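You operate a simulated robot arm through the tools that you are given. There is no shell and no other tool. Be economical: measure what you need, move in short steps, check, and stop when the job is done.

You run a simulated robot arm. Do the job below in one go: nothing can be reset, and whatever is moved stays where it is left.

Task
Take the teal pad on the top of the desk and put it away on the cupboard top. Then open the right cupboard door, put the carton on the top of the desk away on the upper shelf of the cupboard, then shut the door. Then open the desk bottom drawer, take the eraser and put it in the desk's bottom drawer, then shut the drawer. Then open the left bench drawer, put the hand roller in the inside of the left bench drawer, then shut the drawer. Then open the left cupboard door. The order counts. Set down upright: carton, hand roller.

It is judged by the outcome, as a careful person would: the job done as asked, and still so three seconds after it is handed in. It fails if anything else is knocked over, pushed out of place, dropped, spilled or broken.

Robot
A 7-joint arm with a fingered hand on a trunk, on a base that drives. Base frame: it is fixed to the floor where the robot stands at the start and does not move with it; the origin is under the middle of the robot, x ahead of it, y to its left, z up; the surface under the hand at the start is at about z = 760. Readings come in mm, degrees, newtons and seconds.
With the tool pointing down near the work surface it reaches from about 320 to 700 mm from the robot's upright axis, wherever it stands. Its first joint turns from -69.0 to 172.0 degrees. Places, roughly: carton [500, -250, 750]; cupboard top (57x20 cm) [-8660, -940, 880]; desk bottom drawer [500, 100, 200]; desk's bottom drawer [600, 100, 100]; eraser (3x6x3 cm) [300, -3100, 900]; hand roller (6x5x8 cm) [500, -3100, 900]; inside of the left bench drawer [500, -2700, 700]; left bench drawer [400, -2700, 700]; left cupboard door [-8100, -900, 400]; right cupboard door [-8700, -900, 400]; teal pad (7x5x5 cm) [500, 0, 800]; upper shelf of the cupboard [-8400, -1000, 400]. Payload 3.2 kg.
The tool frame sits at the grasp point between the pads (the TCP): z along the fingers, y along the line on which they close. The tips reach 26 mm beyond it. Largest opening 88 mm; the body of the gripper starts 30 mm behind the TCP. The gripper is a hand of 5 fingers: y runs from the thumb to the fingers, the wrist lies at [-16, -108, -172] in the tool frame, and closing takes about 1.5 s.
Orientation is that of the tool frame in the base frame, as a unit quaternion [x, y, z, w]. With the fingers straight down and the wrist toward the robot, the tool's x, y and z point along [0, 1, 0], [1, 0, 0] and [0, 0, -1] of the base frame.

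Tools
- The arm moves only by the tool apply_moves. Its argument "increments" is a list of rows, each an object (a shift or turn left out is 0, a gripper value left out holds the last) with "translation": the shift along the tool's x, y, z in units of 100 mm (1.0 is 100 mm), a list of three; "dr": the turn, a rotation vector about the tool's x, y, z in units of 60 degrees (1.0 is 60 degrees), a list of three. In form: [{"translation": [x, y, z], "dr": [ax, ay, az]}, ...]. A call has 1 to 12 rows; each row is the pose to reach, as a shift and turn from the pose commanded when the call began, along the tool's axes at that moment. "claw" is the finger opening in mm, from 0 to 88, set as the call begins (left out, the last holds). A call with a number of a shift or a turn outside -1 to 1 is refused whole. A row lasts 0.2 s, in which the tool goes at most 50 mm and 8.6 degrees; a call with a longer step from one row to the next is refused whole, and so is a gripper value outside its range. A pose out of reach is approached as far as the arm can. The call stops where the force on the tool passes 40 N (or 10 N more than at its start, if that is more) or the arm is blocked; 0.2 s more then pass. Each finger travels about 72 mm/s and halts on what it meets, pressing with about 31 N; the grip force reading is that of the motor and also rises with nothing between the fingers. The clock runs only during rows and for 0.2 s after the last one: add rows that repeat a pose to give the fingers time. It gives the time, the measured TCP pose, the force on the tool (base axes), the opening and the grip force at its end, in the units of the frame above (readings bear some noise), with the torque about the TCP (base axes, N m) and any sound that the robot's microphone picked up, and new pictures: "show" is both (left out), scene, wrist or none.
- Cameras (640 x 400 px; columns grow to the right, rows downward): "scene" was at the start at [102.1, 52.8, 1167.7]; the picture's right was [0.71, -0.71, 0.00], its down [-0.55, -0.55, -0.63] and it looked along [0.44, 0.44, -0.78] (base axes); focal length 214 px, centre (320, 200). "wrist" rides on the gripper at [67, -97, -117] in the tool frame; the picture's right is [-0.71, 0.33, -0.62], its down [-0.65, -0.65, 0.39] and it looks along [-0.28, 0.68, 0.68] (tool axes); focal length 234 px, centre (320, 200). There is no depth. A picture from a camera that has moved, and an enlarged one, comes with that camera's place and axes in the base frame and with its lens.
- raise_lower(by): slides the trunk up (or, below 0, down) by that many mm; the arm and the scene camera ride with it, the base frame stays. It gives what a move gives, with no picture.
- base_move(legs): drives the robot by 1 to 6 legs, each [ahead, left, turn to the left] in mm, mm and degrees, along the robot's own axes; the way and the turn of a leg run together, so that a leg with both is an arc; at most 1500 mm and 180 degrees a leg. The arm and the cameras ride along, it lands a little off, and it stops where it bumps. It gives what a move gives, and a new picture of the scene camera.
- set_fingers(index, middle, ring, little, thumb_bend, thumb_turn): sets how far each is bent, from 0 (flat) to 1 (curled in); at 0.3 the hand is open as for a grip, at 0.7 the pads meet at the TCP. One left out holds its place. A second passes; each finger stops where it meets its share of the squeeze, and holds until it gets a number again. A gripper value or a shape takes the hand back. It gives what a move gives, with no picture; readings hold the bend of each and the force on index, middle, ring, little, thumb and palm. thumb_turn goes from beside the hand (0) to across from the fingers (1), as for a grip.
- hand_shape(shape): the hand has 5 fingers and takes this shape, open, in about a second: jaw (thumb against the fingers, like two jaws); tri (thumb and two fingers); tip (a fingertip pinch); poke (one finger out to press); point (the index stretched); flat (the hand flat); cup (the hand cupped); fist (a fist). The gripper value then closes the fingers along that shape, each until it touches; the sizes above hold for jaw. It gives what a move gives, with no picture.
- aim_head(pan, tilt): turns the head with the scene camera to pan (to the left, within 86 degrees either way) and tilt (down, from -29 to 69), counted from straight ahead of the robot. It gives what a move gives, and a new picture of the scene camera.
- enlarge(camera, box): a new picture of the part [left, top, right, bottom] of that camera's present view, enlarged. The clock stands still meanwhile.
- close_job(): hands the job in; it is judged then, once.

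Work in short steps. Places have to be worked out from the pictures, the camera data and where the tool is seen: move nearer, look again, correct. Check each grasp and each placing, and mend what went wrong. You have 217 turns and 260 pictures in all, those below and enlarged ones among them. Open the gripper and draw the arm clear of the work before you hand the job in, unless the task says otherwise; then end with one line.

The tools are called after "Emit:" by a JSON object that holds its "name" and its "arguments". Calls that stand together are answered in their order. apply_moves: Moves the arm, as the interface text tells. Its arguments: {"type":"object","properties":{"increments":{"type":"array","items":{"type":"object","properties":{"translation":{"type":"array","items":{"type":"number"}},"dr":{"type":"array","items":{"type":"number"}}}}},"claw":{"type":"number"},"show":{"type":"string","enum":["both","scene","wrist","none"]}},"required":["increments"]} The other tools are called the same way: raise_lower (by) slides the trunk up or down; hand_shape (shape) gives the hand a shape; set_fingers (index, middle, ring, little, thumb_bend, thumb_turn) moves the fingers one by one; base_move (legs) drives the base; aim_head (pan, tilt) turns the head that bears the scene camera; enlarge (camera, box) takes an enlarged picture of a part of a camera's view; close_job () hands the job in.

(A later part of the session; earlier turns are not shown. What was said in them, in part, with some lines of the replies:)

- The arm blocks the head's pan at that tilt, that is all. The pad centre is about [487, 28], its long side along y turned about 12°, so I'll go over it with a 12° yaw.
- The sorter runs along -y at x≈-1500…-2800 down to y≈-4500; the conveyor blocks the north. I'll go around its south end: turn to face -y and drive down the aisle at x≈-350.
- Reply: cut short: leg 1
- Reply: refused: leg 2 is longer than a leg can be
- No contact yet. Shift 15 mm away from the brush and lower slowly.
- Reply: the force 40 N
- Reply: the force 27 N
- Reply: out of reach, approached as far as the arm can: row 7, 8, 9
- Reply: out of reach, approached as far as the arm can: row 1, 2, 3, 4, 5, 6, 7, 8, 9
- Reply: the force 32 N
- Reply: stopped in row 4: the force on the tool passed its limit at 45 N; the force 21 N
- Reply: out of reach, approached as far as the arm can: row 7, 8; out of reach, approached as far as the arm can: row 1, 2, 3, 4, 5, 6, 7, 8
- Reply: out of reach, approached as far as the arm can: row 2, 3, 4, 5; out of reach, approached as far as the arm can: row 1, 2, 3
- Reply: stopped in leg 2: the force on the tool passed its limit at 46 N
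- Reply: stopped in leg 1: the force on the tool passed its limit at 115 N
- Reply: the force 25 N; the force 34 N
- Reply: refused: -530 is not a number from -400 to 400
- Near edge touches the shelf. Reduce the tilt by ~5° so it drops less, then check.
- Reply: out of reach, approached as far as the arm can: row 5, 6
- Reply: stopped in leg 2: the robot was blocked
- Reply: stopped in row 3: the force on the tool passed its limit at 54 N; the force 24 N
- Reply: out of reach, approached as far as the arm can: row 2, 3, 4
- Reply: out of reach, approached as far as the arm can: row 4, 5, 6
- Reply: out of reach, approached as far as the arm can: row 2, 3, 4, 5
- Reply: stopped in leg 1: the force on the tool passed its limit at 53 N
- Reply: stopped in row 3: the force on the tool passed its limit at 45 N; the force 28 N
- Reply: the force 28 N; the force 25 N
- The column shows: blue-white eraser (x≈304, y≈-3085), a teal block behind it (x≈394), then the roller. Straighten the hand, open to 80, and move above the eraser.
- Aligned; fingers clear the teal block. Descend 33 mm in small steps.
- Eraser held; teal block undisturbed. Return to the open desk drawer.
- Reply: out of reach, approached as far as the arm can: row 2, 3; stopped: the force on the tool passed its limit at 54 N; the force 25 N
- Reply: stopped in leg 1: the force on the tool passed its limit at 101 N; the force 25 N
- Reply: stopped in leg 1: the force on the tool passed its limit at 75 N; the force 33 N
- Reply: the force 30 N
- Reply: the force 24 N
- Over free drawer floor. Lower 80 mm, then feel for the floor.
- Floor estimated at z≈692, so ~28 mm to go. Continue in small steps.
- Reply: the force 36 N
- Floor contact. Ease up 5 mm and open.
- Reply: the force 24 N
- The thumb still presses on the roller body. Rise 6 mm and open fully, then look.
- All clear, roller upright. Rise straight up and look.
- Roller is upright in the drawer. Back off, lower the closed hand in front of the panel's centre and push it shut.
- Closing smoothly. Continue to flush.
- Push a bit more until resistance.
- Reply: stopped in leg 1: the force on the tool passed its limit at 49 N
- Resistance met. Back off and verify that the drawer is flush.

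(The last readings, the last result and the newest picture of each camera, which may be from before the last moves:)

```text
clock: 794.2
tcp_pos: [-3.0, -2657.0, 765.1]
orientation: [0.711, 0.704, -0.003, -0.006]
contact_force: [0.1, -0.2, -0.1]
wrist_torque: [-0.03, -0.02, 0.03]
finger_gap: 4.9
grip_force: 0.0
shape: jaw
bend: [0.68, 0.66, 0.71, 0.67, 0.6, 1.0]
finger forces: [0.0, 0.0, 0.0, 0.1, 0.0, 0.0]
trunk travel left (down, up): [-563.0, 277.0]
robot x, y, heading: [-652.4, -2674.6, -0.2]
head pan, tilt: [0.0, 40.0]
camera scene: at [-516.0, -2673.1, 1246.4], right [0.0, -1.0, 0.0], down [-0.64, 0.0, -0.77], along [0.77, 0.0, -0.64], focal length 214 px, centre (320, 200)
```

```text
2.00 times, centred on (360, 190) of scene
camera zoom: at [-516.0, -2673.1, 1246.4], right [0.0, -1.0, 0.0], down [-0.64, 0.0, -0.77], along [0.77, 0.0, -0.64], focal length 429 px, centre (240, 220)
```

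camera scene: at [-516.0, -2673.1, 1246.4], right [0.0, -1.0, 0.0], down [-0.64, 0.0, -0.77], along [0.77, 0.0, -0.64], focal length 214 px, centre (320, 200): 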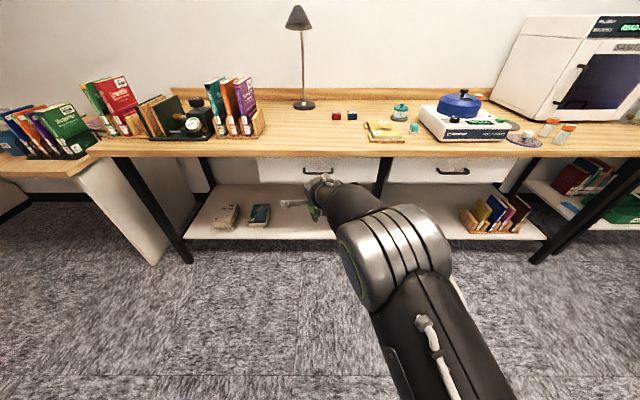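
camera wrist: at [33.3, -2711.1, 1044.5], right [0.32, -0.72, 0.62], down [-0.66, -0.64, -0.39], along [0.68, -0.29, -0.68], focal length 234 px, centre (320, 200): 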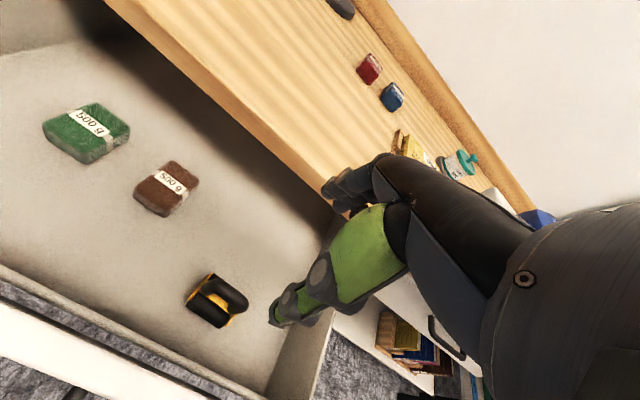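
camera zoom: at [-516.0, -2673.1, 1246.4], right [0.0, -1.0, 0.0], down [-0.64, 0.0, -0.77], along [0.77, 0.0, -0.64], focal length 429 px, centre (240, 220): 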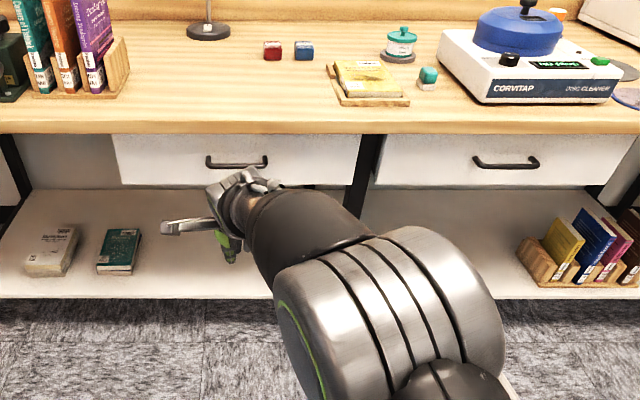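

Both handles line up: the drawer is shut flush. Last: the left cupboard door. Reorient the hand here for the vertical handle (pitch forward, then roll), with the arm drawn in.

Emit:
{"name": "raise_lower", "arguments": {"by": 270}}

Emit:
{"name": "apply_moves", "arguments": {"increments": [{"translation": [0, -0.2, 0], "dr": [-0.12, 0, 0]}, {"translation": [0, -0.4, 0], "dr": [-0.25, 0, 0]}, {"translation": [0, -0.6, 0], "dr": [-0.38, 0, 0]}, {"translation": [0, -0.8, 0], "dr": [-0.51, 0, 0]}, {"translation": [0, -1.0, 0], "dr": [-0.64, 0, 0]}, {"translation": [0, -1.0, 0], "dr": [-0.77, 0, 0]}, {"translation": [0, -1.0, 0], "dr": [-0.9, 0, 0]}, {"translation": [0, -1.0, 0], "dr": [-1.0, 0, 0]}, {"translation": [0, -1.0, 0], "dr": [-1.0, 0, 0]}], "claw": 70, "show": "none"}}

Emit:
{"name": "apply_moves", "arguments": {"increments": [{"dr": [0, 0, -0.13]}, {"dr": [0, 0, -0.26]}, {"translation": [0, 0, -0.2], "dr": [0, 0, -0.39]}, {"translation": [0, 0, -0.4], "dr": [0, 0, -0.52]}, {"translation": [0, 0, -0.6], "dr": [0, 0, -0.65]}, {"translation": [0, 0, -0.8], "dr": [0, 0, -0.78]}, {"translation": [0, 0, -1.0], "dr": [0, 0, -0.9]}, {"translation": [0, 0, -1.0], "dr": [0, 0, -1.0]}, {"translation": [0, 0, -1.0], "dr": [0, 0, -1.0]}], "show": "none"}}

Emit:
{"name": "apply_moves", "arguments": {"increments": [{"dr": [0, 0, -0.13]}, {"dr": [0, 0, -0.26]}, {"dr": [0, 0, -0.39]}, {"dr": [0, 0, -0.5]}, {"dr": [0, 0, -0.5]}], "show": "scene"}}

```text
clock: 796.9
tcp_pos: [-3.1, -2656.6, 1034.5]
orientation: [0.71, 0.704, -0.003, -0.007]
contact_force: [0.6, 0.2, -0.4]
wrist_torque: [-0.01, 0.03, 0.01]
finger_gap: 5.2
grip_force: 0.1
shape: jaw
bend: [0.68, 0.66, 0.71, 0.67, 0.6, 1.0]
finger forces: [0.0, 0.0, 0.0, 0.0, 0.0, 0.1]
trunk travel left (down, up): [-833.0, 7.0]
robot x, y, heading: [-651.5, -2672.9, 0.1]
head pan, tilt: [0.0, 40.0]
```

```text
clock: 797.8
tcp_pos: [-101.9, -2694.7, 939.9]
orientation: [0.776, 0.63, -0.002, 0.031]
contact_force: [-0.2, -0.2, -0.1]
wrist_torque: [-0.04, -0.05, 0.02]
finger_gap: 69.8
grip_force: 0.1
shape: jaw
bend: [0.38, 0.33, 0.27, 0.37, 0.08, 0.98]
finger forces: [0.0, 0.0, 0.1, 0.0, 0.0, 0.1]
out of reach, approached as far as the arm can: row 2, 3
trunk travel left (down, up): [-833.0, 7.0]
robot x, y, heading: [-647.9, -2674.3, -0.2]
head pan, tilt: [0.0, 40.0]
stopped in row 4: the arm was blocked; the commanded pose is now the measured one
```

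```text
clock: 799.8
tcp_pos: [-103.5, -2690.3, 1039.3]
orientation: [0.358, 0.933, -0.015, 0.023]
contact_force: [-0.8, 0.6, 0.4]
wrist_torque: [0.02, -0.02, 0.01]
finger_gap: 69.9
grip_force: 0.1
shape: jaw
bend: [0.38, 0.33, 0.27, 0.37, 0.08, 0.98]
finger forces: [0.1, 0.0, 0.0, 0.0, 0.0, 0.0]
trunk travel left (down, up): [-833.0, 7.0]
robot x, y, heading: [-648.3, -2671.3, -0.1]
head pan, tilt: [0.0, 40.0]
```

```text
clock: 801.0
tcp_pos: [-103.8, -2688.4, 1037.5]
orientation: [0.101, 0.994, -0.025, 0.019]
contact_force: [-0.3, 0.7, 0.4]
wrist_torque: [0.0, -0.01, 0.02]
finger_gap: 69.7
grip_force: 0.1
shape: jaw
bend: [0.38, 0.33, 0.27, 0.37, 0.08, 0.98]
finger forces: [0.1, 0.0, 0.0, 0.0, 0.1, 0.0]
trunk travel left (down, up): [-833.0, 7.0]
robot x, y, heading: [-648.5, -2671.3, 0.2]
head pan, tilt: [0.0, 40.0]
camera scene: at [-515.6, -2673.1, 1516.3], right [0.0, -1.0, 0.0], down [-0.64, 0.0, -0.77], along [0.77, 0.0, -0.64], focal length 214 px, centre (320, 200)
```

scene: 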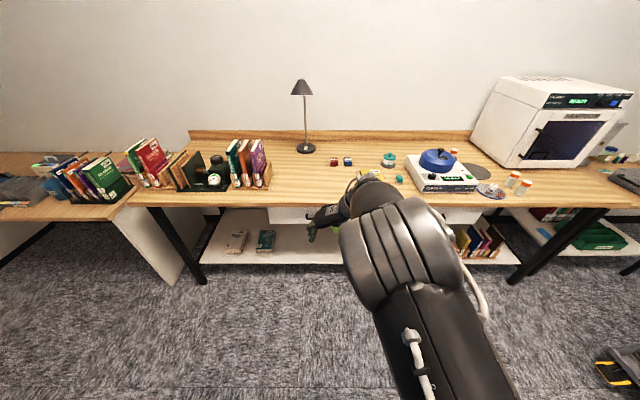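

The pitch was blocked, but the hand is now rolled (closing axis to the left). Try pitching about the tool's y axis from here.

Emit:
{"name": "apply_moves", "arguments": {"increments": [{"dr": [0, -0.12, 0]}, {"dr": [0, -0.24, 0]}, {"dr": [0, -0.36, 0]}, {"dr": [0, -0.48, 0]}, {"dr": [0, -0.6, 0]}, {"dr": [0, -0.72, 0]}, {"dr": [0, -0.84, 0]}, {"dr": [0, -0.96, 0]}, {"dr": [0, -0.96, 0]}], "show": "scene"}}

```text
clock: 801.8
tcp_pos: [-136.0, -2701.0, 959.3]
orientation: [0.112, 0.986, -0.045, 0.112]
contact_force: [0.8, -0.2, 0.6]
wrist_torque: [0.04, 0.01, 0.0]
finger_gap: 69.9
grip_force: 0.0
shape: jaw
bend: [0.38, 0.33, 0.27, 0.37, 0.08, 0.98]
finger forces: [0.0, 0.0, 0.0, 0.0, 0.0, 0.0]
trunk travel left (down, up): [-833.0, 7.0]
robot x, y, heading: [-650.2, -2668.7, 0.1]
head pan, tilt: [0.0, 40.0]
stopped in row 4: the arm was blocked; the commanded pose is now the measured one
camera scene: at [-515.4, -2673.5, 1516.3], right [0.0, -1.0, 0.0], down [-0.64, 0.0, -0.77], along [0.77, 0.0, -0.64], focal length 214 px, centre (320, 200)
```

scene: 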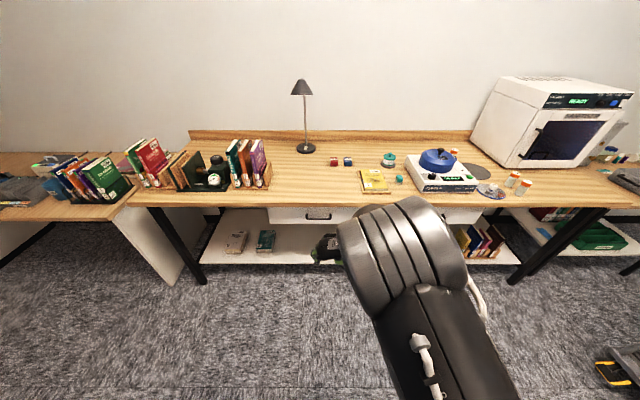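

Elbow is raised and blocked against the body. Extend and raise the hand (like at the bench drawer), then pitch.

Emit:
{"name": "apply_moves", "arguments": {"increments": [{"translation": [-0.24, 0.03, -0.17]}, {"translation": [-0.48, 0.06, -0.35]}, {"translation": [-0.72, 0.1, -0.52]}, {"translation": [-0.96, 0.13, -0.7]}, {"translation": [-0.96, 0.13, -0.7]}], "show": "none"}}

Emit:
{"name": "apply_moves", "arguments": {"increments": [{"translation": [0.0, 0, -0.2], "dr": [0, -0.12, 0]}, {"translation": [0, 0, -0.4], "dr": [0, -0.24, 0]}, {"translation": [0, 0, -0.6], "dr": [0, -0.36, 0]}, {"translation": [0, 0, -0.8], "dr": [0, -0.48, 0]}, {"translation": [0, 0, -0.9], "dr": [0, -0.6, 0]}, {"translation": [0, 0, -0.9], "dr": [0, -0.72, 0]}, {"translation": [0, 0, -0.9], "dr": [0, -0.8, 0]}, {"translation": [0, 0, -0.9], "dr": [0, -0.8, 0]}], "show": "scene"}}

```text
clock: 803.0
tcp_pos: [-56.9, -2700.4, 1047.5]
orientation: [0.112, 0.987, -0.045, 0.11]
contact_force: [-1.0, 1.3, -0.9]
wrist_torque: [-0.02, 0.0, 0.01]
finger_gap: 70.0
grip_force: 0.1
shape: jaw
bend: [0.38, 0.33, 0.27, 0.37, 0.08, 0.98]
finger forces: [0.1, 0.0, 0.1, 0.1, 0.0, 0.0]
trunk travel left (down, up): [-833.0, 7.0]
robot x, y, heading: [-646.6, -2673.2, 0.1]
head pan, tilt: [0.0, 40.0]
```

```text
clock: 803.8
tcp_pos: [-99.1, -2706.5, 986.1]
orientation: [0.112, 0.981, -0.067, 0.144]
contact_force: [-0.4, 0.0, 0.4]
wrist_torque: [-0.02, -0.01, -0.01]
finger_gap: 69.7
grip_force: 0.1
shape: jaw
bend: [0.38, 0.33, 0.27, 0.37, 0.08, 0.98]
finger forces: [0.1, 0.1, 0.0, 0.1, 0.0, 0.1]
trunk travel left (down, up): [-833.0, 7.0]
robot x, y, heading: [-649.1, -2668.7, 0.4]
head pan, tilt: [0.0, 40.0]
stopped in row 3: the arm was blocked; the commanded pose is now the measured one
camera scene: at [-514.1, -2673.2, 1516.2], right [0.0, -1.0, 0.0], down [-0.64, 0.0, -0.77], along [0.77, 0.0, -0.64], focal length 214 px, centre (320, 200)
```

scene: 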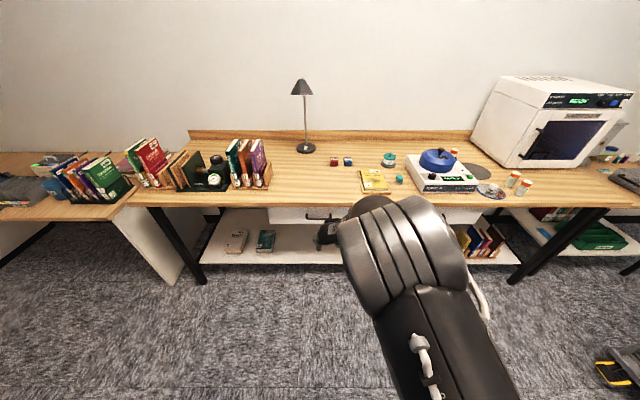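

The elbow seems to be hitting the head. Turn the head away and retry.

Emit:
{"name": "aim_head", "arguments": {"pan": 70, "tilt": 10}}

Emit:
{"name": "apply_moves", "arguments": {"increments": [{"translation": [0.0, 0, -0.2], "dr": [0, -0.12, 0]}, {"translation": [0, 0, -0.4], "dr": [0, -0.24, 0]}, {"translation": [0, 0, -0.6], "dr": [0, -0.36, 0]}, {"translation": [0, 0, -0.6], "dr": [0, -0.48, 0]}, {"translation": [0, 0, -0.6], "dr": [0, -0.6, 0]}, {"translation": [0, 0, -0.6], "dr": [0, -0.7, 0]}, {"translation": [0, 0, -0.6], "dr": [0, -0.7, 0]}], "show": "none"}}

```text
clock: 805.2
tcp_pos: [-99.1, -2706.0, 985.9]
orientation: [0.111, 0.981, -0.067, 0.145]
contact_force: [-0.5, -0.3, -0.3]
wrist_torque: [0.02, 0.02, 0.02]
finger_gap: 69.9
grip_force: 0.0
shape: jaw
bend: [0.38, 0.33, 0.27, 0.37, 0.08, 0.98]
finger forces: [0.1, 0.0, 0.1, 0.0, 0.0, 0.1]
trunk travel left (down, up): [-833.0, 7.0]
robot x, y, heading: [-649.4, -2673.9, 0.1]
head pan, tilt: [70.0, 10.0]
camera scene: at [-568.5, -2585.9, 1563.9], right [0.94, -0.34, 0.0], down [-0.06, -0.16, -0.98], along [0.34, 0.93, -0.17], focal length 214 px, centre (320, 200)
```

scene: 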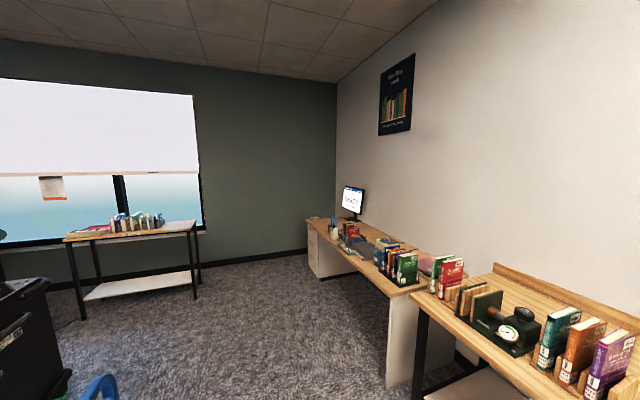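

```text
clock: 805.8
tcp_pos: [-156.0, -2709.0, 928.0]
orientation: [0.111, 0.978, -0.085, 0.154]
contact_force: [-0.1, -0.1, 0.4]
wrist_torque: [0.03, -0.04, 0.02]
finger_gap: 69.9
grip_force: 0.1
shape: jaw
bend: [0.38, 0.33, 0.27, 0.37, 0.08, 0.98]
finger forces: [0.1, 0.0, 0.0, 0.0, 0.1, 0.0]
trunk travel left (down, up): [-833.0, 7.0]
robot x, y, heading: [-651.1, -2674.1, 0.1]
head pan, tilt: [70.0, 10.0]
stopped in row 3: the arm was blocked; the commanded pose is now the measured one
```

Still blocked. I'll restore the vertical, forward-facing hand pose and repeat the pitching sequence that worked at the bench drawer.

Emit:
{"name": "apply_moves", "arguments": {"increments": [{"dr": [0.01, 0.035, 0.127]}, {"dr": [0.02, 0.07, 0.254]}, {"dr": [0.03, 0.105, 0.381]}, {"dr": [0.04, 0.14, 0.508]}, {"dr": [0.05, 0.175, 0.635]}, {"dr": [0.05, 0.175, 0.635]}], "show": "none"}}

Emit:
{"name": "apply_moves", "arguments": {"increments": [{"dr": [0.01, 0.035, 0.127]}, {"dr": [0.02, 0.07, 0.254]}, {"dr": [0.03, 0.105, 0.381]}, {"dr": [0.04, 0.14, 0.508]}, {"dr": [0.05, 0.175, 0.635]}, {"dr": [0.05, 0.175, 0.635]}], "show": "none"}}

Emit:
{"name": "aim_head", "arguments": {"pan": 10, "tilt": 45}}

```text
clock: 807.2
tcp_pos: [-156.4, -2708.1, 928.3]
orientation: [0.433, 0.897, -0.046, 0.083]
contact_force: [0.2, 0.5, 0.5]
wrist_torque: [-0.01, -0.01, -0.02]
finger_gap: 70.0
grip_force: 0.1
shape: jaw
bend: [0.38, 0.33, 0.27, 0.37, 0.08, 0.98]
finger forces: [0.0, 0.0, 0.0, 0.1, 0.0, 0.1]
trunk travel left (down, up): [-833.0, 7.0]
robot x, y, heading: [-649.5, -2671.3, 0.1]
head pan, tilt: [70.0, 10.0]
```

```text
clock: 808.6
tcp_pos: [-164.1, -2718.6, 914.6]
orientation: [0.721, 0.692, -0.004, -0.026]
contact_force: [-0.5, 0.3, 1.1]
wrist_torque: [-0.01, 0.02, 0.02]
finger_gap: 69.6
grip_force: 0.0
shape: jaw
bend: [0.38, 0.33, 0.27, 0.37, 0.08, 0.98]
finger forces: [0.0, 0.0, 0.0, 0.1, 0.1, 0.0]
trunk travel left (down, up): [-833.0, 7.0]
robot x, y, heading: [-649.8, -2672.0, 0.2]
head pan, tilt: [70.0, 10.0]
```

```text
clock: 809.9
tcp_pos: [-156.9, -2718.2, 927.0]
orientation: [0.722, 0.691, 0.008, -0.019]
contact_force: [0.3, 0.1, 0.1]
wrist_torque: [-0.02, 0.02, 0.02]
finger_gap: 69.8
grip_force: 0.1
shape: jaw
bend: [0.38, 0.33, 0.27, 0.37, 0.08, 0.98]
finger forces: [0.0, 0.0, 0.0, 0.1, 0.0, 0.0]
trunk travel left (down, up): [-833.0, 7.0]
robot x, y, heading: [-651.0, -2671.4, -0.1]
head pan, tilt: [10.0, 45.0]
camera scene: at [-520.2, -2658.9, 1509.1], right [0.18, -0.98, 0.0], down [-0.7, -0.12, -0.71], along [0.7, 0.12, -0.71], focal length 214 px, centre (320, 200)
```

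scene: 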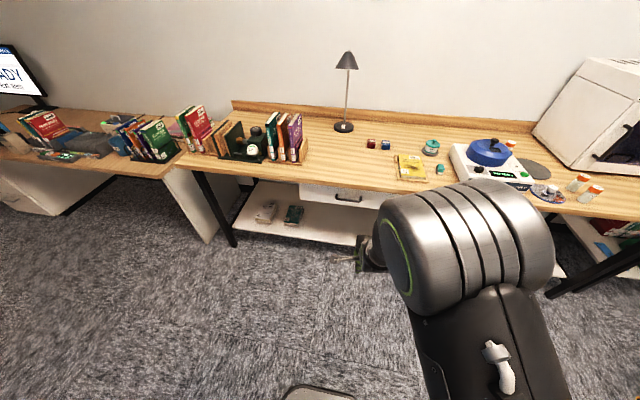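

The elbow was touching the head. Extend forward and up with 30° pitch, as before.

Emit:
{"name": "apply_moves", "arguments": {"increments": [{"translation": [0.1, 0.25, 0]}, {"translation": [0.2, 0.5, 0]}, {"translation": [0.3, 0.75, 0], "dr": [-0.1, 0, 0]}, {"translation": [0.4, 0.9, -0.2], "dr": [-0.2, 0, 0]}, {"translation": [0.4, 0.9, -0.4], "dr": [-0.3, 0, 0]}, {"translation": [0.4, 0.9, -0.6], "dr": [-0.4, 0, 0]}, {"translation": [0.4, 0.9, -0.8], "dr": [-0.5, 0, 0]}, {"translation": [0.4, 0.9, -0.8], "dr": [-0.5, 0, 0]}], "show": "none"}}

Emit:
{"name": "apply_moves", "arguments": {"increments": [{"translation": [0, 0.22, -0.15], "dr": [-0.12, 0, 0]}, {"translation": [0, 0.44, -0.3], "dr": [-0.24, 0, 0]}, {"translation": [0, 0.66, -0.45], "dr": [-0.36, 0, 0]}, {"translation": [0, 0.88, -0.61], "dr": [-0.48, 0, 0]}, {"translation": [0, 0.88, -0.61], "dr": [-0.55, 0, 0]}, {"translation": [0, 0.88, -0.61], "dr": [-0.55, 0, 0]}], "show": "scene"}}

```text
clock: 811.7
tcp_pos: [-67.3, -2673.9, 1002.7]
orientation: [0.689, 0.679, 0.18, 0.177]
contact_force: [-1.1, -0.1, 0.8]
wrist_torque: [0.0, 0.04, 0.0]
finger_gap: 70.2
grip_force: 0.1
shape: jaw
bend: [0.38, 0.33, 0.27, 0.37, 0.08, 0.98]
finger forces: [0.1, 0.0, 0.0, 0.0, 0.0, 0.0]
trunk travel left (down, up): [-833.0, 7.0]
robot x, y, heading: [-649.6, -2673.4, 0.3]
head pan, tilt: [10.0, 45.0]
```

```text
clock: 813.1
tcp_pos: [-21.0, -2667.3, 1104.3]
orientation: [0.601, 0.604, 0.37, 0.37]
contact_force: [-0.2, -0.3, -0.1]
wrist_torque: [0.0, -0.01, 0.01]
finger_gap: 69.9
grip_force: 0.1
shape: jaw
bend: [0.38, 0.33, 0.27, 0.37, 0.08, 0.98]
finger forces: [0.0, 0.0, 0.1, 0.1, 0.1, 0.0]
trunk travel left (down, up): [-833.0, 7.0]
robot x, y, heading: [-645.8, -2671.2, 0.2]
head pan, tilt: [10.0, 45.0]
camera scene: at [-520.5, -2659.1, 1509.1], right [0.18, -0.98, 0.0], down [-0.7, -0.12, -0.71], along [0.7, 0.12, -0.71], focal length 214 px, centre (320, 200)
```

scene: 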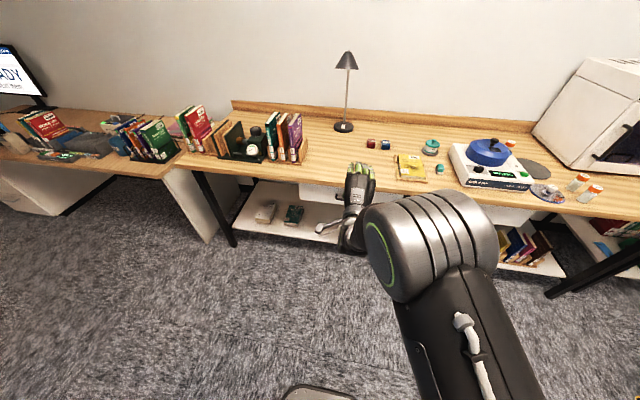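

Works. Now roll -90° about the tool axis (two calls).

Emit:
{"name": "apply_moves", "arguments": {"increments": [{"dr": [0, 0, -0.13]}, {"dr": [0, 0, -0.26]}, {"dr": [0, 0, -0.39]}, {"dr": [0, 0, -0.52]}, {"dr": [0, 0, -0.65]}, {"dr": [0, 0, -0.78]}, {"dr": [0, 0, -0.9]}, {"dr": [0, 0, -1.0]}, {"dr": [0, 0, -1.0]}], "show": "none"}}

Emit:
{"name": "apply_moves", "arguments": {"increments": [{"dr": [0, 0, -0.13]}, {"dr": [0, 0, -0.26]}, {"dr": [0, 0, -0.39]}, {"dr": [0, 0, -0.5]}, {"dr": [0, 0, -0.5]}], "show": "scene"}}

```text
clock: 815.1
tcp_pos: [-17.3, -2682.8, 1107.6]
orientation: [0.238, 0.82, 0.14, 0.501]
contact_force: [0.3, 0.1, 1.5]
wrist_torque: [-0.03, -0.02, 0.01]
finger_gap: 70.0
grip_force: 0.0
shape: jaw
bend: [0.38, 0.33, 0.27, 0.37, 0.08, 0.98]
finger forces: [0.0, 0.0, 0.1, 0.1, 0.0, 0.0]
trunk travel left (down, up): [-833.0, 7.0]
robot x, y, heading: [-647.4, -2672.2, -0.1]
head pan, tilt: [10.0, 45.0]
```

```text
clock: 816.3
tcp_pos: [-16.7, -2683.6, 1104.4]
orientation: [0.022, 0.855, 0.006, 0.518]
contact_force: [0.0, 0.0, 0.0]
wrist_torque: [0.01, 0.02, 0.0]
finger_gap: 69.7
grip_force: 0.0
shape: jaw
bend: [0.38, 0.33, 0.27, 0.37, 0.08, 0.98]
finger forces: [0.0, 0.1, 0.0, 0.0, 0.0, 0.0]
trunk travel left (down, up): [-833.0, 7.0]
robot x, y, heading: [-647.1, -2672.6, 0.1]
head pan, tilt: [10.0, 45.0]
camera scene: at [-520.2, -2659.1, 1509.0], right [0.18, -0.98, 0.0], down [-0.7, -0.12, -0.71], along [0.7, 0.12, -0.71], focal length 214 px, centre (320, 200)
```

scene: 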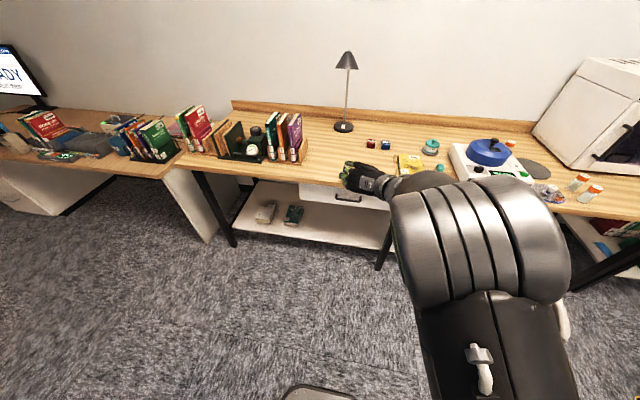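

Hand is oriented for the vertical handle. Drive back toward the cupboard (hand straight ahead).

Emit:
{"name": "base_move", "arguments": {"legs": [[0, 0, -90], [948, -363, 0], [1040, -10, 0], [200, -130, 0], [0, 0, -90], [1450, 0, 0]]}}

```text
clock: 842.3
tcp_pos: [-3253.5, -4827.0, 1112.0]
orientation: [0.852, -0.022, -0.522, 0.01]
contact_force: [0.2, -0.2, 0.5]
wrist_torque: [0.01, 0.02, -0.02]
finger_gap: 69.7
grip_force: 0.1
shape: jaw
bend: [0.38, 0.33, 0.27, 0.37, 0.08, 0.98]
finger forces: [0.1, 0.0, 0.0, 0.0, 0.1, 0.0]
trunk travel left (down, up): [-833.0, 7.0]
robot x, y, heading: [-2622.6, -4835.8, -180.2]
head pan, tilt: [10.0, 45.0]
camera scene: at [-2752.1, -4851.8, 1509.0], right [-0.18, 0.98, 0.0], down [0.7, 0.12, -0.71], along [-0.7, -0.12, -0.71], focal length 214 px, centre (320, 200)
```

scene: 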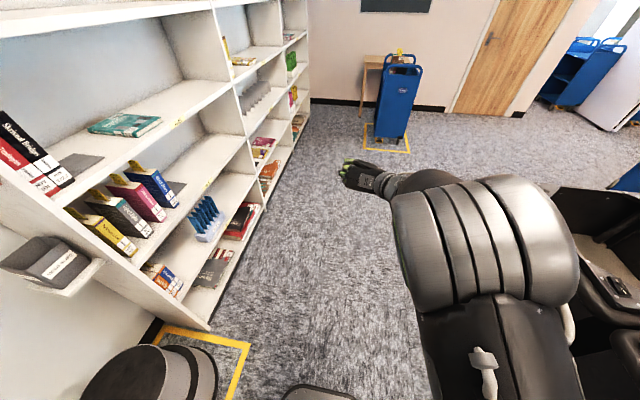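

Emit:
{"name": "base_move", "arguments": {"legs": [[1450, 0, 0], [180, 0, 0], [0, 0, -90], [900, 700, 0], [1000, 600, 0], [1350, 10, 0]]}}

```text
clock: 871.9
tcp_pos: [-5479.7, -922.2, 1111.9]
orientation: [-0.579, 0.626, 0.373, 0.365]
contact_force: [0.6, -0.4, 0.3]
wrist_torque: [0.01, 0.02, 0.0]
finger_gap: 69.8
grip_force: 0.0
shape: jaw
bend: [0.38, 0.33, 0.27, 0.37, 0.08, 0.98]
finger forces: [0.0, 0.0, 0.1, 0.0, 0.1, 0.0]
trunk travel left (down, up): [-833.0, 7.0]
robot x, y, heading: [-5504.7, -1553.9, 89.2]
head pan, tilt: [10.0, 45.0]
camera scene: at [-5517.5, -1424.6, 1509.0], right [0.99, 0.16, 0.0], down [0.11, -0.7, -0.71], along [-0.11, 0.7, -0.71], focal length 214 px, centre (320, 200)
```

scene: 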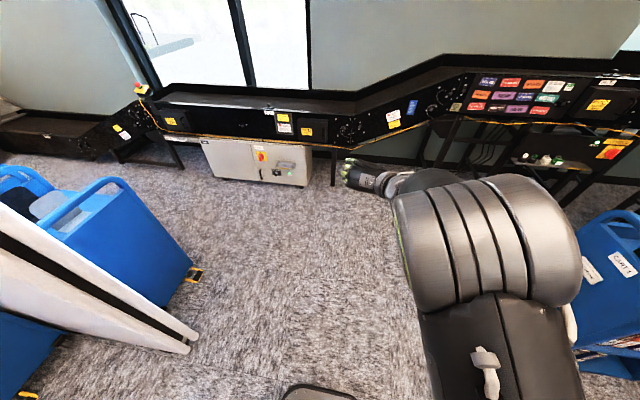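

Emit:
{"name": "base_move", "arguments": {"legs": [[760, 0, 0], [0, 0, 90.8], [50, -490, 0], [1400, 0, 0], [1350, 0, 0]]}}

```text
clock: 895.3
tcp_pos: [-8925.7, -303.2, 1113.2]
orientation: [0.852, -0.023, -0.523, 0.012]
contact_force: [0.5, 0.3, -0.8]
wrist_torque: [0.02, 0.0, -0.02]
finger_gap: 69.6
grip_force: 0.0
shape: jaw
bend: [0.38, 0.33, 0.27, 0.37, 0.08, 0.98]
finger forces: [0.0, 0.0, 0.0, 0.1, 0.0, 0.0]
trunk travel left (down, up): [-833.0, 7.0]
robot x, y, heading: [-8294.4, -309.7, -179.5]
head pan, tilt: [10.0, 45.0]
camera scene: at [-8425.0, -325.8, 1509.0], right [-0.18, 0.98, 0.0], down [0.7, 0.13, -0.71], along [-0.7, -0.13, -0.71], focal length 214 px, centre (320, 200)
```

scene: 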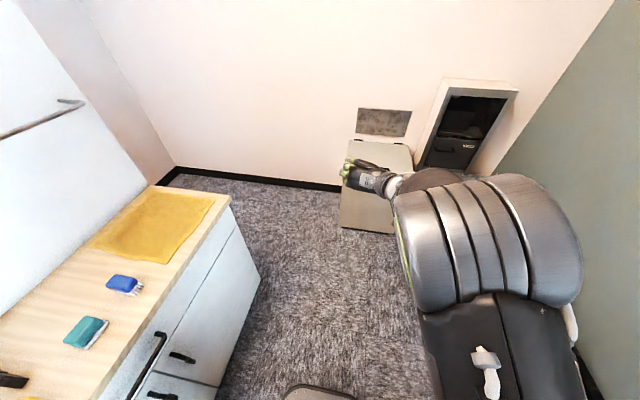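

Turn to the cupboard, line up with the left door's handle, retract 100 mm, and lower.

Emit:
{"name": "base_move", "arguments": {"legs": [[0, 0, 90], [-140, -75, 0]]}}

Emit:
{"name": "apply_moves", "arguments": {"increments": [{"translation": [0.12, 0, -0.22]}, {"translation": [0.23, 0, -0.44]}, {"translation": [0.35, 0, -0.66]}, {"translation": [0.46, 0, -0.886]}, {"translation": [0.46, 0, -0.886]}], "show": "none"}}

Emit:
{"name": "raise_lower", "arguments": {"by": -400}}

Emit:
{"name": "aim_head", "arguments": {"pan": 20, "tilt": 40}}

```text
clock: 900.5
tcp_pos: [-8375.7, -802.5, 1112.2]
orientation: [0.618, 0.587, -0.361, 0.378]
contact_force: [0.8, 0.4, -0.3]
wrist_torque: [0.02, 0.0, -0.01]
finger_gap: 69.9
grip_force: 0.1
shape: jaw
bend: [0.38, 0.33, 0.27, 0.37, 0.08, 0.98]
finger forces: [0.0, 0.1, 0.1, 0.0, 0.1, 0.0]
trunk travel left (down, up): [-833.0, 7.0]
robot x, y, heading: [-8366.8, -171.1, -89.5]
head pan, tilt: [10.0, 45.0]
camera scene: at [-8355.1, -301.0, 1508.9], right [-0.98, -0.18, 0.0], down [-0.13, 0.7, -0.71], along [0.13, -0.69, -0.71], focal length 214 px, centre (320, 200)
```

scene: 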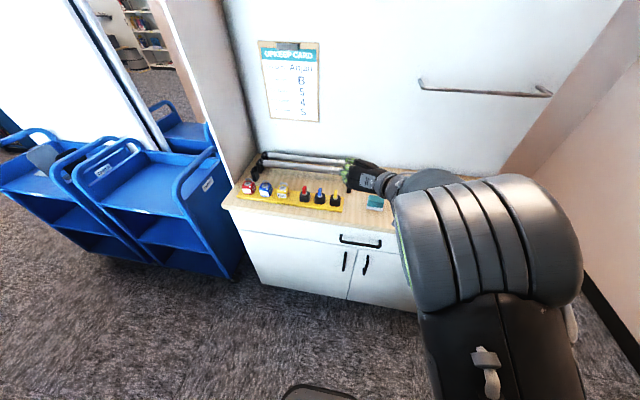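

```text
clock: 901.7
tcp_pos: [-8374.1, -704.1, 1114.2]
orientation: [0.622, 0.583, -0.357, 0.382]
contact_force: [-0.5, -0.4, 0.2]
wrist_torque: [0.01, 0.01, 0.06]
finger_gap: 69.6
grip_force: 0.1
shape: jaw
bend: [0.38, 0.33, 0.27, 0.37, 0.08, 0.98]
finger forces: [0.0, 0.0, 0.0, 0.0, 0.0, 0.1]
trunk travel left (down, up): [-833.0, 7.0]
robot x, y, heading: [-8367.9, -169.6, -89.3]
head pan, tilt: [10.0, 45.0]
```

```text
clock: 905.5
tcp_pos: [-8373.8, -702.8, 715.4]
orientation: [0.622, 0.582, -0.358, 0.382]
contact_force: [-0.3, -0.4, 0.9]
wrist_torque: [0.01, -0.02, -0.02]
finger_gap: 69.7
grip_force: 0.0
shape: jaw
bend: [0.38, 0.33, 0.27, 0.37, 0.08, 0.98]
finger forces: [0.0, 0.0, 0.0, 0.0, 0.1, 0.0]
trunk travel left (down, up): [-433.0, 407.0]
robot x, y, heading: [-8370.0, -168.0, -89.7]
head pan, tilt: [10.0, 45.0]
```

```text
clock: 906.3
tcp_pos: [-8372.7, -703.1, 713.8]
orientation: [0.621, 0.584, -0.358, 0.381]
contact_force: [0.5, 0.0, -0.5]
wrist_torque: [0.02, -0.05, -0.02]
finger_gap: 69.4
grip_force: 0.1
shape: jaw
bend: [0.38, 0.33, 0.27, 0.37, 0.08, 0.98]
finger forces: [0.0, 0.0, 0.0, 0.0, 0.0, 0.1]
trunk travel left (down, up): [-433.0, 407.0]
robot x, y, heading: [-8368.9, -171.6, -89.7]
head pan, tilt: [20.0, 40.0]
camera scene: at [-8340.5, -299.7, 1116.3], right [-0.94, -0.35, 0.0], down [-0.23, 0.6, -0.77], along [0.27, -0.72, -0.64], focal length 214 px, centre (320, 200)
```

scene: 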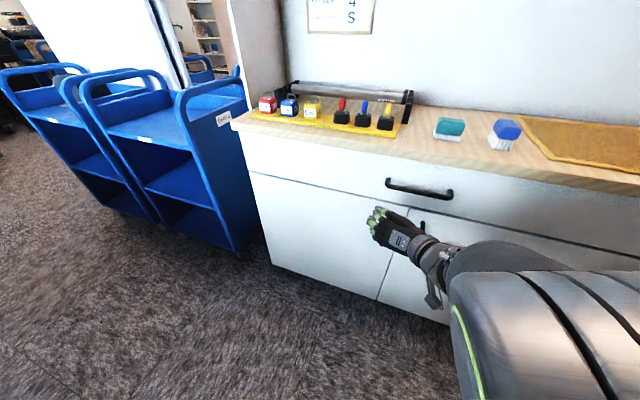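

Lower to handle height and use the wrist camera.

Emit:
{"name": "raise_lower", "arguments": {"by": -122}}

Emit:
{"name": "apply_moves", "arguments": {"increments": [{}], "show": "wrist"}}

```text
clock: 907.8
tcp_pos: [-8372.6, -702.9, 592.2]
orientation: [0.622, 0.583, -0.358, 0.382]
contact_force: [-0.6, -0.1, -0.2]
wrist_torque: [0.01, -0.02, 0.04]
finger_gap: 69.9
grip_force: 0.1
shape: jaw
bend: [0.38, 0.33, 0.27, 0.37, 0.08, 0.98]
finger forces: [0.1, 0.1, 0.1, 0.0, 0.0, 0.1]
trunk travel left (down, up): [-311.0, 529.0]
robot x, y, heading: [-8368.3, -170.2, -89.3]
head pan, tilt: [20.0, 40.0]
```

```text
clock: 908.2
tcp_pos: [-8373.4, -702.3, 592.4]
orientation: [0.622, 0.583, -0.358, 0.381]
contact_force: [0.2, 0.3, -0.2]
wrist_torque: [0.02, 0.02, -0.02]
finger_gap: 70.0
grip_force: 0.1
shape: jaw
bend: [0.38, 0.33, 0.27, 0.37, 0.08, 0.98]
finger forces: [0.1, 0.0, 0.0, 0.1, 0.0, 0.0]
trunk travel left (down, up): [-311.0, 529.0]
robot x, y, heading: [-8372.2, -171.1, -89.6]
head pan, tilt: [20.0, 40.0]
camera wrist: at [-8464.7, -565.0, 580.0], right [0.28, 0.23, 0.93], down [-0.69, -0.62, 0.36], along [0.66, -0.75, -0.02], focal length 234 px, centre (320, 200)
```

wrist: 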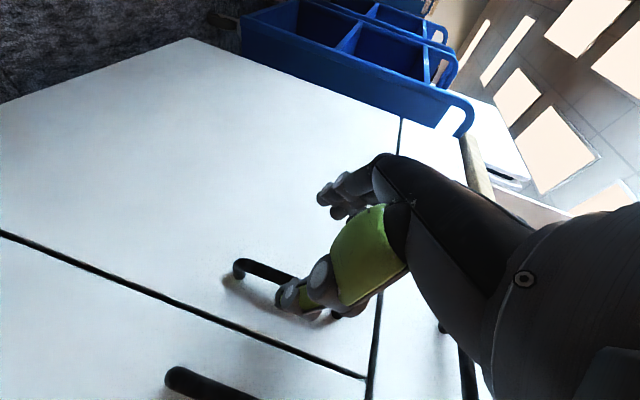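

Handle is at x≈-8372, z≈520–645: aligned. Advance 100 mm and look before closing.

Emit:
{"name": "base_move", "arguments": {"legs": [[70, 0, 0], [30, 0, 0]]}}

Emit:
{"name": "apply_moves", "arguments": {"increments": [{}], "show": "wrist"}}

```text
clock: 909.6
tcp_pos: [-8371.1, -803.2, 591.2]
orientation: [0.621, 0.584, -0.357, 0.382]
contact_force: [0.4, -0.7, -0.3]
wrist_torque: [0.02, 0.02, -0.01]
finger_gap: 69.8
grip_force: 0.1
shape: jaw
bend: [0.38, 0.33, 0.27, 0.37, 0.08, 0.98]
finger forces: [0.0, 0.1, 0.0, 0.0, 0.0, 0.0]
trunk travel left (down, up): [-311.0, 529.0]
robot x, y, heading: [-8369.9, -266.6, -89.3]
head pan, tilt: [20.0, 40.0]
camera scene: at [-8339.3, -399.0, 994.3], right [-0.94, -0.35, 0.0], down [-0.23, 0.6, -0.77], along [0.27, -0.72, -0.64], focal length 214 px, centre (320, 200)
```

scene: 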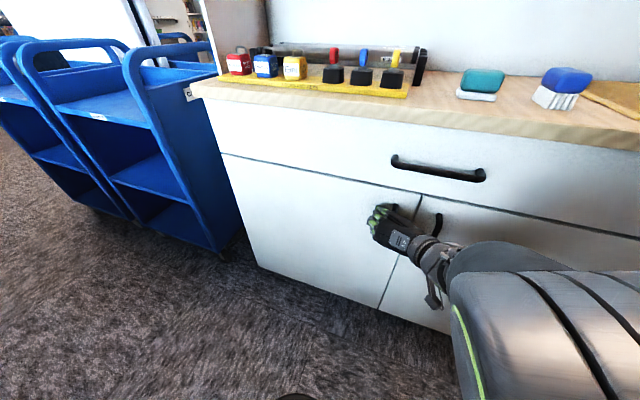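

```text
clock: 910.0
tcp_pos: [-8372.5, -802.4, 592.2]
orientation: [0.622, 0.582, -0.357, 0.383]
contact_force: [0.1, 0.3, -0.2]
wrist_torque: [-0.01, 0.02, 0.01]
finger_gap: 69.9
grip_force: 0.1
shape: jaw
bend: [0.38, 0.33, 0.27, 0.37, 0.08, 0.98]
finger forces: [0.1, 0.0, 0.0, 0.0, 0.1, 0.1]
trunk travel left (down, up): [-311.0, 529.0]
robot x, y, heading: [-8372.4, -266.8, -89.1]
head pan, tilt: [20.0, 40.0]
camera wrist: at [-8463.4, -664.4, 580.4], right [0.28, 0.23, 0.93], down [-0.7, -0.62, 0.36], along [0.66, -0.75, -0.02], focal length 234 px, centre (320, 200)
```

wrist: 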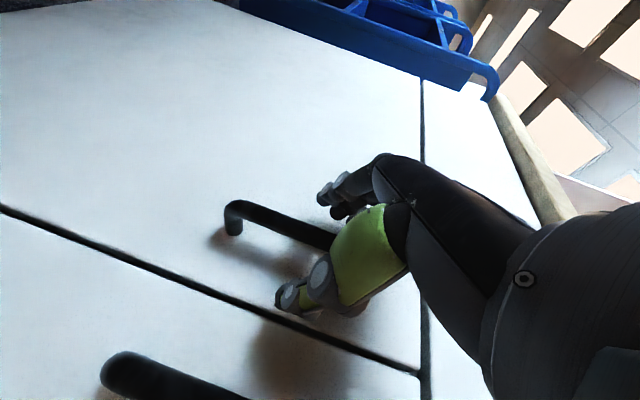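

The bar is between thumb and fingers. Close and pull back 60 mm.

Emit:
{"name": "apply_moves", "arguments": {"increments": [{}, {}, {}, {}, {}, {}, {}], "claw": 0, "show": "none"}}

Emit:
{"name": "base_move", "arguments": {"legs": [[-60, 3, 0]]}}

```text
clock: 911.6
tcp_pos: [-8372.7, -803.1, 591.3]
orientation: [0.623, 0.583, -0.356, 0.382]
contact_force: [-1.3, -0.9, -2.0]
wrist_torque: [-0.11, 0.19, 0.04]
finger_gap: 3.1
grip_force: 31.4
shape: jaw
bend: [0.69, 0.7, 0.68, 0.65, 0.59, 1.0]
finger forces: [13.5, 5.4, 1.8, 3.1, 28.2, 0.1]
trunk travel left (down, up): [-311.0, 529.0]
robot x, y, heading: [-8370.7, -267.4, -89.2]
head pan, tilt: [20.0, 40.0]
```

```text
clock: 912.6
tcp_pos: [-8367.7, -742.7, 592.3]
orientation: [0.621, 0.584, -0.357, 0.383]
contact_force: [13.5, -2.1, -2.0]
wrist_torque: [-0.07, 0.21, 0.13]
finger_gap: 4.5
grip_force: 31.3
shape: jaw
bend: [0.67, 0.7, 0.7, 0.63, 0.82, 1.0]
finger forces: [19.3, 9.7, 2.8, 3.6, 24.8, 0.0]
trunk travel left (down, up): [-311.0, 529.0]
robot x, y, heading: [-8368.8, -209.9, -89.2]
head pan, tilt: [20.0, 40.0]
camera scene: at [-8335.1, -339.8, 994.2], right [-0.94, -0.35, 0.0], down [-0.23, 0.6, -0.77], along [0.27, -0.72, -0.64], focal length 214 px, centre (320, 200)
```

scene: 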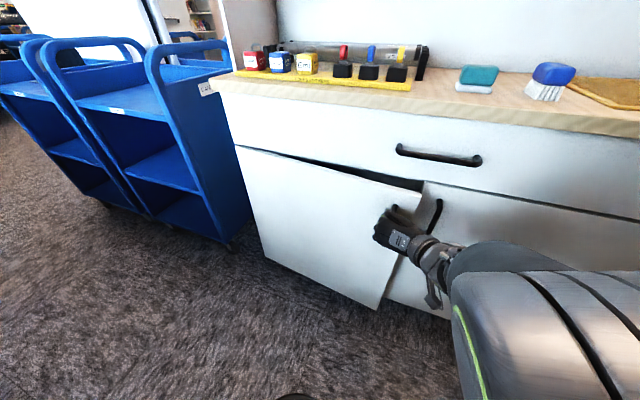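

Door is opening. Continue along the arc, turning the base with the door.

Emit:
{"name": "base_move", "arguments": {"legs": [[-50, 72, -6.5], [-50, 76, -6.5]]}}

```text
clock: 914.4
tcp_pos: [-8333.9, -644.3, 591.9]
orientation: [0.685, 0.508, -0.396, 0.34]
contact_force: [-16.6, 5.9, -3.4]
wrist_torque: [0.05, 0.22, -0.1]
finger_gap: 3.1
grip_force: 30.9
shape: jaw
bend: [0.71, 0.7, 0.69, 0.67, 0.58, 1.0]
finger forces: [12.1, 3.9, 0.5, 2.6, 32.7, 0.0]
trunk travel left (down, up): [-311.0, 529.0]
robot x, y, heading: [-8208.9, -123.0, -102.6]
head pan, tilt: [20.0, 40.0]
camera scene: at [-8211.9, -258.5, 994.3], right [-0.99, -0.13, 0.0], down [-0.08, 0.64, -0.77], along [0.1, -0.76, -0.64], focal length 214 px, centre (320, 200)
```

scene: 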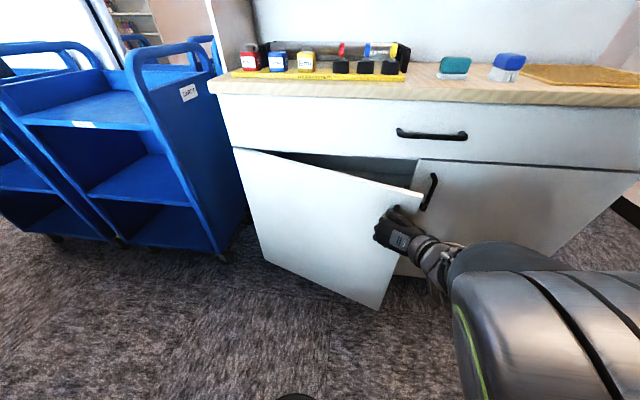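

Excellent. Continue opening by drawing the arm back along the arc, turning the hand with the door.

Emit:
{"name": "apply_moves", "arguments": {"increments": [{"translation": [0.1, 0.05, -0.19], "dr": [0.03, 0, 0.015]}, {"translation": [0.2, 0.1, -0.37], "dr": [0.06, 0, 0.03]}, {"translation": [0.3, 0.16, -0.56], "dr": [0.09, -0.005, 0.045]}, {"translation": [0.4, 0.22, -0.75], "dr": [0.12, -0.01, 0.06]}, {"translation": [0.5, 0.29, -0.93], "dr": [0.148, -0.011, 0.076]}, {"translation": [0.5, 0.29, -0.93], "dr": [0.148, -0.011, 0.076]}], "show": "scene"}}

```text
clock: 915.6
tcp_pos: [-8285.4, -560.7, 591.4]
orientation: [0.731, 0.441, -0.427, 0.299]
contact_force: [-18.0, 12.0, 5.2]
wrist_torque: [0.06, 0.18, -0.12]
finger_gap: 4.4
grip_force: 31.1
shape: jaw
bend: [0.71, 0.7, 0.68, 0.7, 0.54, 1.0]
finger forces: [10.1, 1.1, 0.0, 2.7, 33.2, 0.0]
out of reach, approached as far as the arm can: row 5, 6
trunk travel left (down, up): [-311.0, 529.0]
robot x, y, heading: [-8204.5, -125.2, -102.4]
head pan, tilt: [20.0, 40.0]
stopped in row 6: the force on the tool passed its limit at 41 N (the readings are from after the stop); the commanded pose is now the measured one
camera scene: at [-8213.0, -256.4, 994.7], right [-0.99, -0.13, 0.0], down [-0.08, 0.64, -0.77], along [0.1, -0.76, -0.64], focal length 214 px, centre (320, 200)
```

scene: 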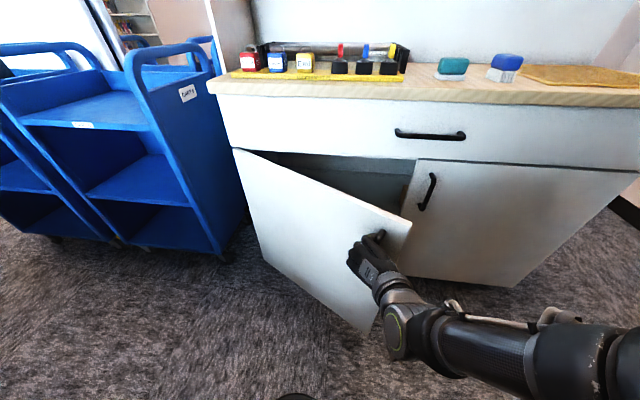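

Now ~31°. One more step using the base (limited space behind).

Emit:
{"name": "base_move", "arguments": {"legs": [[-72, 118, -12]]}}

```text
clock: 917.0
tcp_pos: [-8238.3, -503.6, 590.7]
orientation: [0.773, 0.363, -0.455, 0.252]
contact_force: [-26.6, 22.5, 4.0]
wrist_torque: [0.13, 0.22, -0.16]
finger_gap: 4.0
grip_force: 31.6
shape: jaw
bend: [0.71, 0.7, 0.66, 0.7, 0.53, 1.0]
finger forces: [7.4, 0.1, 0.0, 2.5, 42.2, 0.0]
trunk travel left (down, up): [-311.0, 529.0]
robot x, y, heading: [-8073.6, -95.0, -114.4]
head pan, tilt: [20.0, 40.0]
camera scene: at [-8107.0, -221.6, 994.6], right [-1.0, 0.08, 0.0], down [0.05, 0.64, -0.77], along [-0.06, -0.77, -0.64], focal length 214 px, centre (320, 200)
```

scene: 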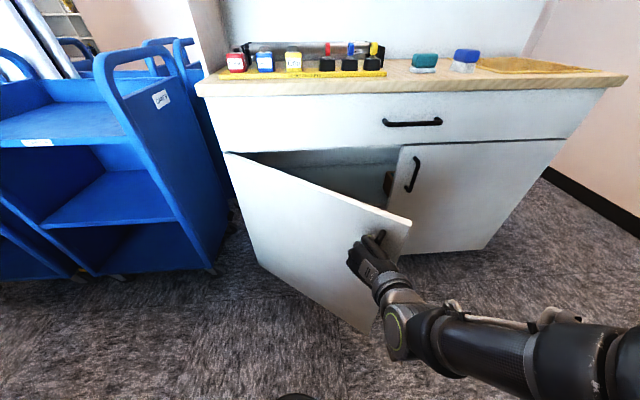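

On track (38°). Another similar step.

Emit:
{"name": "base_move", "arguments": {"legs": [[-86, 122, -15]]}}

```text
clock: 918.3
tcp_pos: [-8187.9, -443.4, 590.9]
orientation: [0.812, 0.261, -0.486, 0.191]
contact_force: [10.0, -10.0, 5.5]
wrist_torque: [-0.06, 0.27, 0.24]
finger_gap: 2.9
grip_force: 30.8
shape: jaw
bend: [0.71, 0.7, 0.68, 0.64, 0.81, 1.0]
finger forces: [18.4, 4.7, 3.4, 4.8, 28.4, 0.0]
trunk travel left (down, up): [-311.0, 529.0]
robot x, y, heading: [-7924.9, -84.6, -129.3]
head pan, tilt: [20.0, 40.0]
camera scene: at [-7986.3, -206.3, 994.4], right [-0.94, 0.33, 0.0], down [0.21, 0.61, -0.77], along [-0.26, -0.72, -0.64], focal length 214 px, centre (320, 200)
```

scene: 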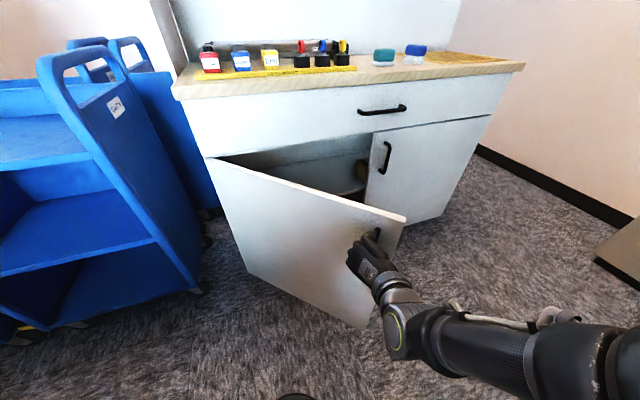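

48° now; continue two more steps.

Emit:
{"name": "base_move", "arguments": {"legs": [[-110, 138, -15]]}}

```text
clock: 919.8
tcp_pos: [-8100.1, -387.3, 590.7]
orientation: [0.84, 0.151, -0.506, 0.126]
contact_force: [-8.1, 14.1, 2.0]
wrist_torque: [0.08, 0.15, 0.04]
finger_gap: 2.3
grip_force: 31.0
shape: jaw
bend: [0.71, 0.7, 0.69, 0.67, 0.58, 1.0]
finger forces: [11.3, 1.0, 0.8, 3.1, 38.1, 0.0]
trunk travel left (down, up): [-311.0, 529.0]
robot x, y, heading: [-7752.6, -111.4, -144.5]
head pan, tilt: [20.0, 40.0]
camera scene: at [-7844.2, -209.2, 994.4], right [-0.82, 0.57, 0.0], down [0.36, 0.53, -0.77], along [-0.43, -0.63, -0.64], focal length 214 px, centre (320, 200)
```

scene: 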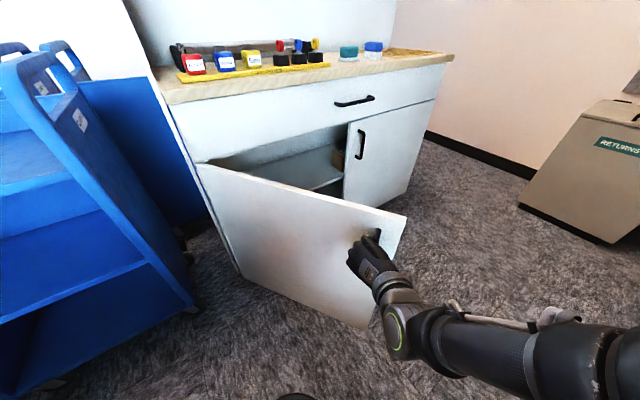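

60°. Continue to ~75°.

Emit:
{"name": "base_move", "arguments": {"legs": [[-138, 138, -15], [-117, 117, -13]]}}

```text
clock: 922.4
tcp_pos: [-7863.0, -327.5, 590.2]
orientation: [0.851, -0.06, -0.521, -0.001]
contact_force: [-0.3, 36.2, 3.2]
wrist_torque: [0.2, 0.11, -0.06]
finger_gap: 3.6
grip_force: 31.1
shape: jaw
bend: [0.71, 0.7, 0.69, 0.7, 0.53, 1.0]
finger forces: [7.2, 0.0, 2.4, 2.5, 46.1, 0.0]
trunk travel left (down, up): [-311.0, 529.0]
robot x, y, heading: [-7426.5, -257.1, -172.6]
head pan, tilt: [20.0, 40.0]
camera scene: at [-7553.0, -293.1, 994.5], right [-0.46, 0.89, 0.0], down [0.57, 0.29, -0.77], along [-0.68, -0.36, -0.64], focal length 214 px, centre (320, 200)
```

scene: 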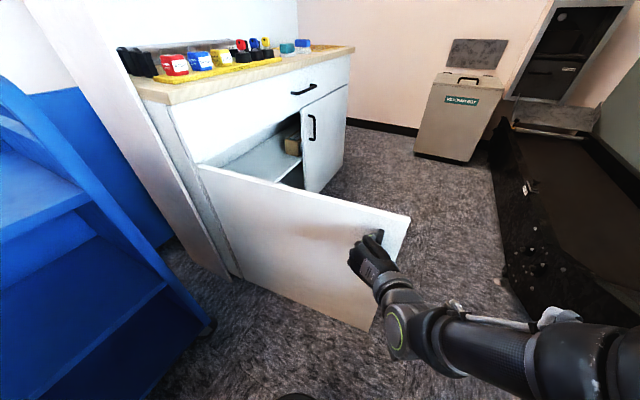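

The left door is ~88° open. Release the handle and back clear.

Emit:
{"name": "apply_moves", "arguments": {"increments": [{}, {}, {}, {}, {}, {}], "claw": 70, "show": "none"}}

Emit:
{"name": "base_move", "arguments": {"legs": [[-200, 0, 0]]}}

```text
clock: 923.8
tcp_pos: [-7863.7, -328.8, 590.3]
orientation: [0.851, -0.058, -0.521, -0.002]
contact_force: [0.6, 0.3, 0.0]
wrist_torque: [0.02, 0.04, -0.02]
finger_gap: 69.6
grip_force: 0.0
shape: jaw
bend: [0.38, 0.33, 0.27, 0.37, 0.08, 0.98]
finger forces: [0.0, 0.0, 0.0, 0.0, 0.0, 0.0]
trunk travel left (down, up): [-311.0, 529.0]
robot x, y, heading: [-7427.7, -252.6, -172.3]
head pan, tilt: [20.0, 40.0]
```

```text
clock: 925.4
tcp_pos: [-7664.7, -301.4, 589.2]
orientation: [0.852, -0.058, -0.521, -0.003]
contact_force: [-0.2, 0.7, 0.5]
wrist_torque: [0.0, 0.0, 0.02]
finger_gap: 69.7
grip_force: 0.1
shape: jaw
bend: [0.38, 0.33, 0.27, 0.37, 0.08, 0.98]
finger forces: [0.1, 0.0, 0.0, 0.1, 0.0, 0.0]
trunk travel left (down, up): [-311.0, 529.0]
robot x, y, heading: [-7228.9, -222.3, -172.2]
head pan, tilt: [20.0, 40.0]
camera scene: at [-7355.0, -270.7, 994.3], right [-0.46, 0.89, 0.0], down [0.57, 0.3, -0.77], along [-0.68, -0.35, -0.64], focal length 214 px, centre (320, 200)
```

scene: 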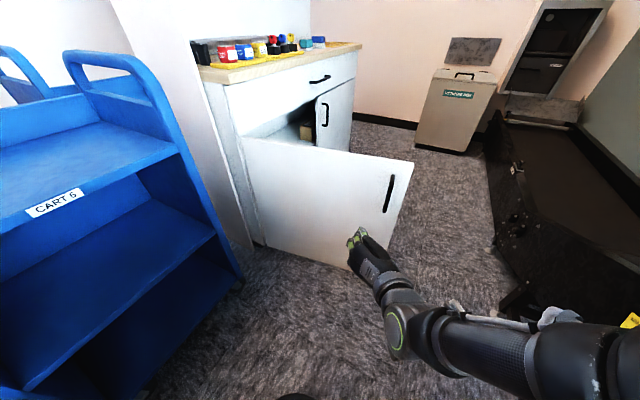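

The left door stands open, the right door is still shut, the pad is on the cupboard top and the arm is clear. I'm handing the job in.

Emit:
{"name": "close_job", "arguments": {}}

```text
The job is handed in.
```

All five parts were done in the order you gave: teal pad on the cupboard top, carton on the upper shelf, eraser in the desk's bottom drawer, hand roller in the left bench drawer, left cupboard door open about 88°. Along the way the right cupboard door and both drawers were shut again. The carton and the roller were set down upright, and the gripper is open with the arm clear of the work. The base bumped something behind it once near the cupboard and I did not check what it touched.
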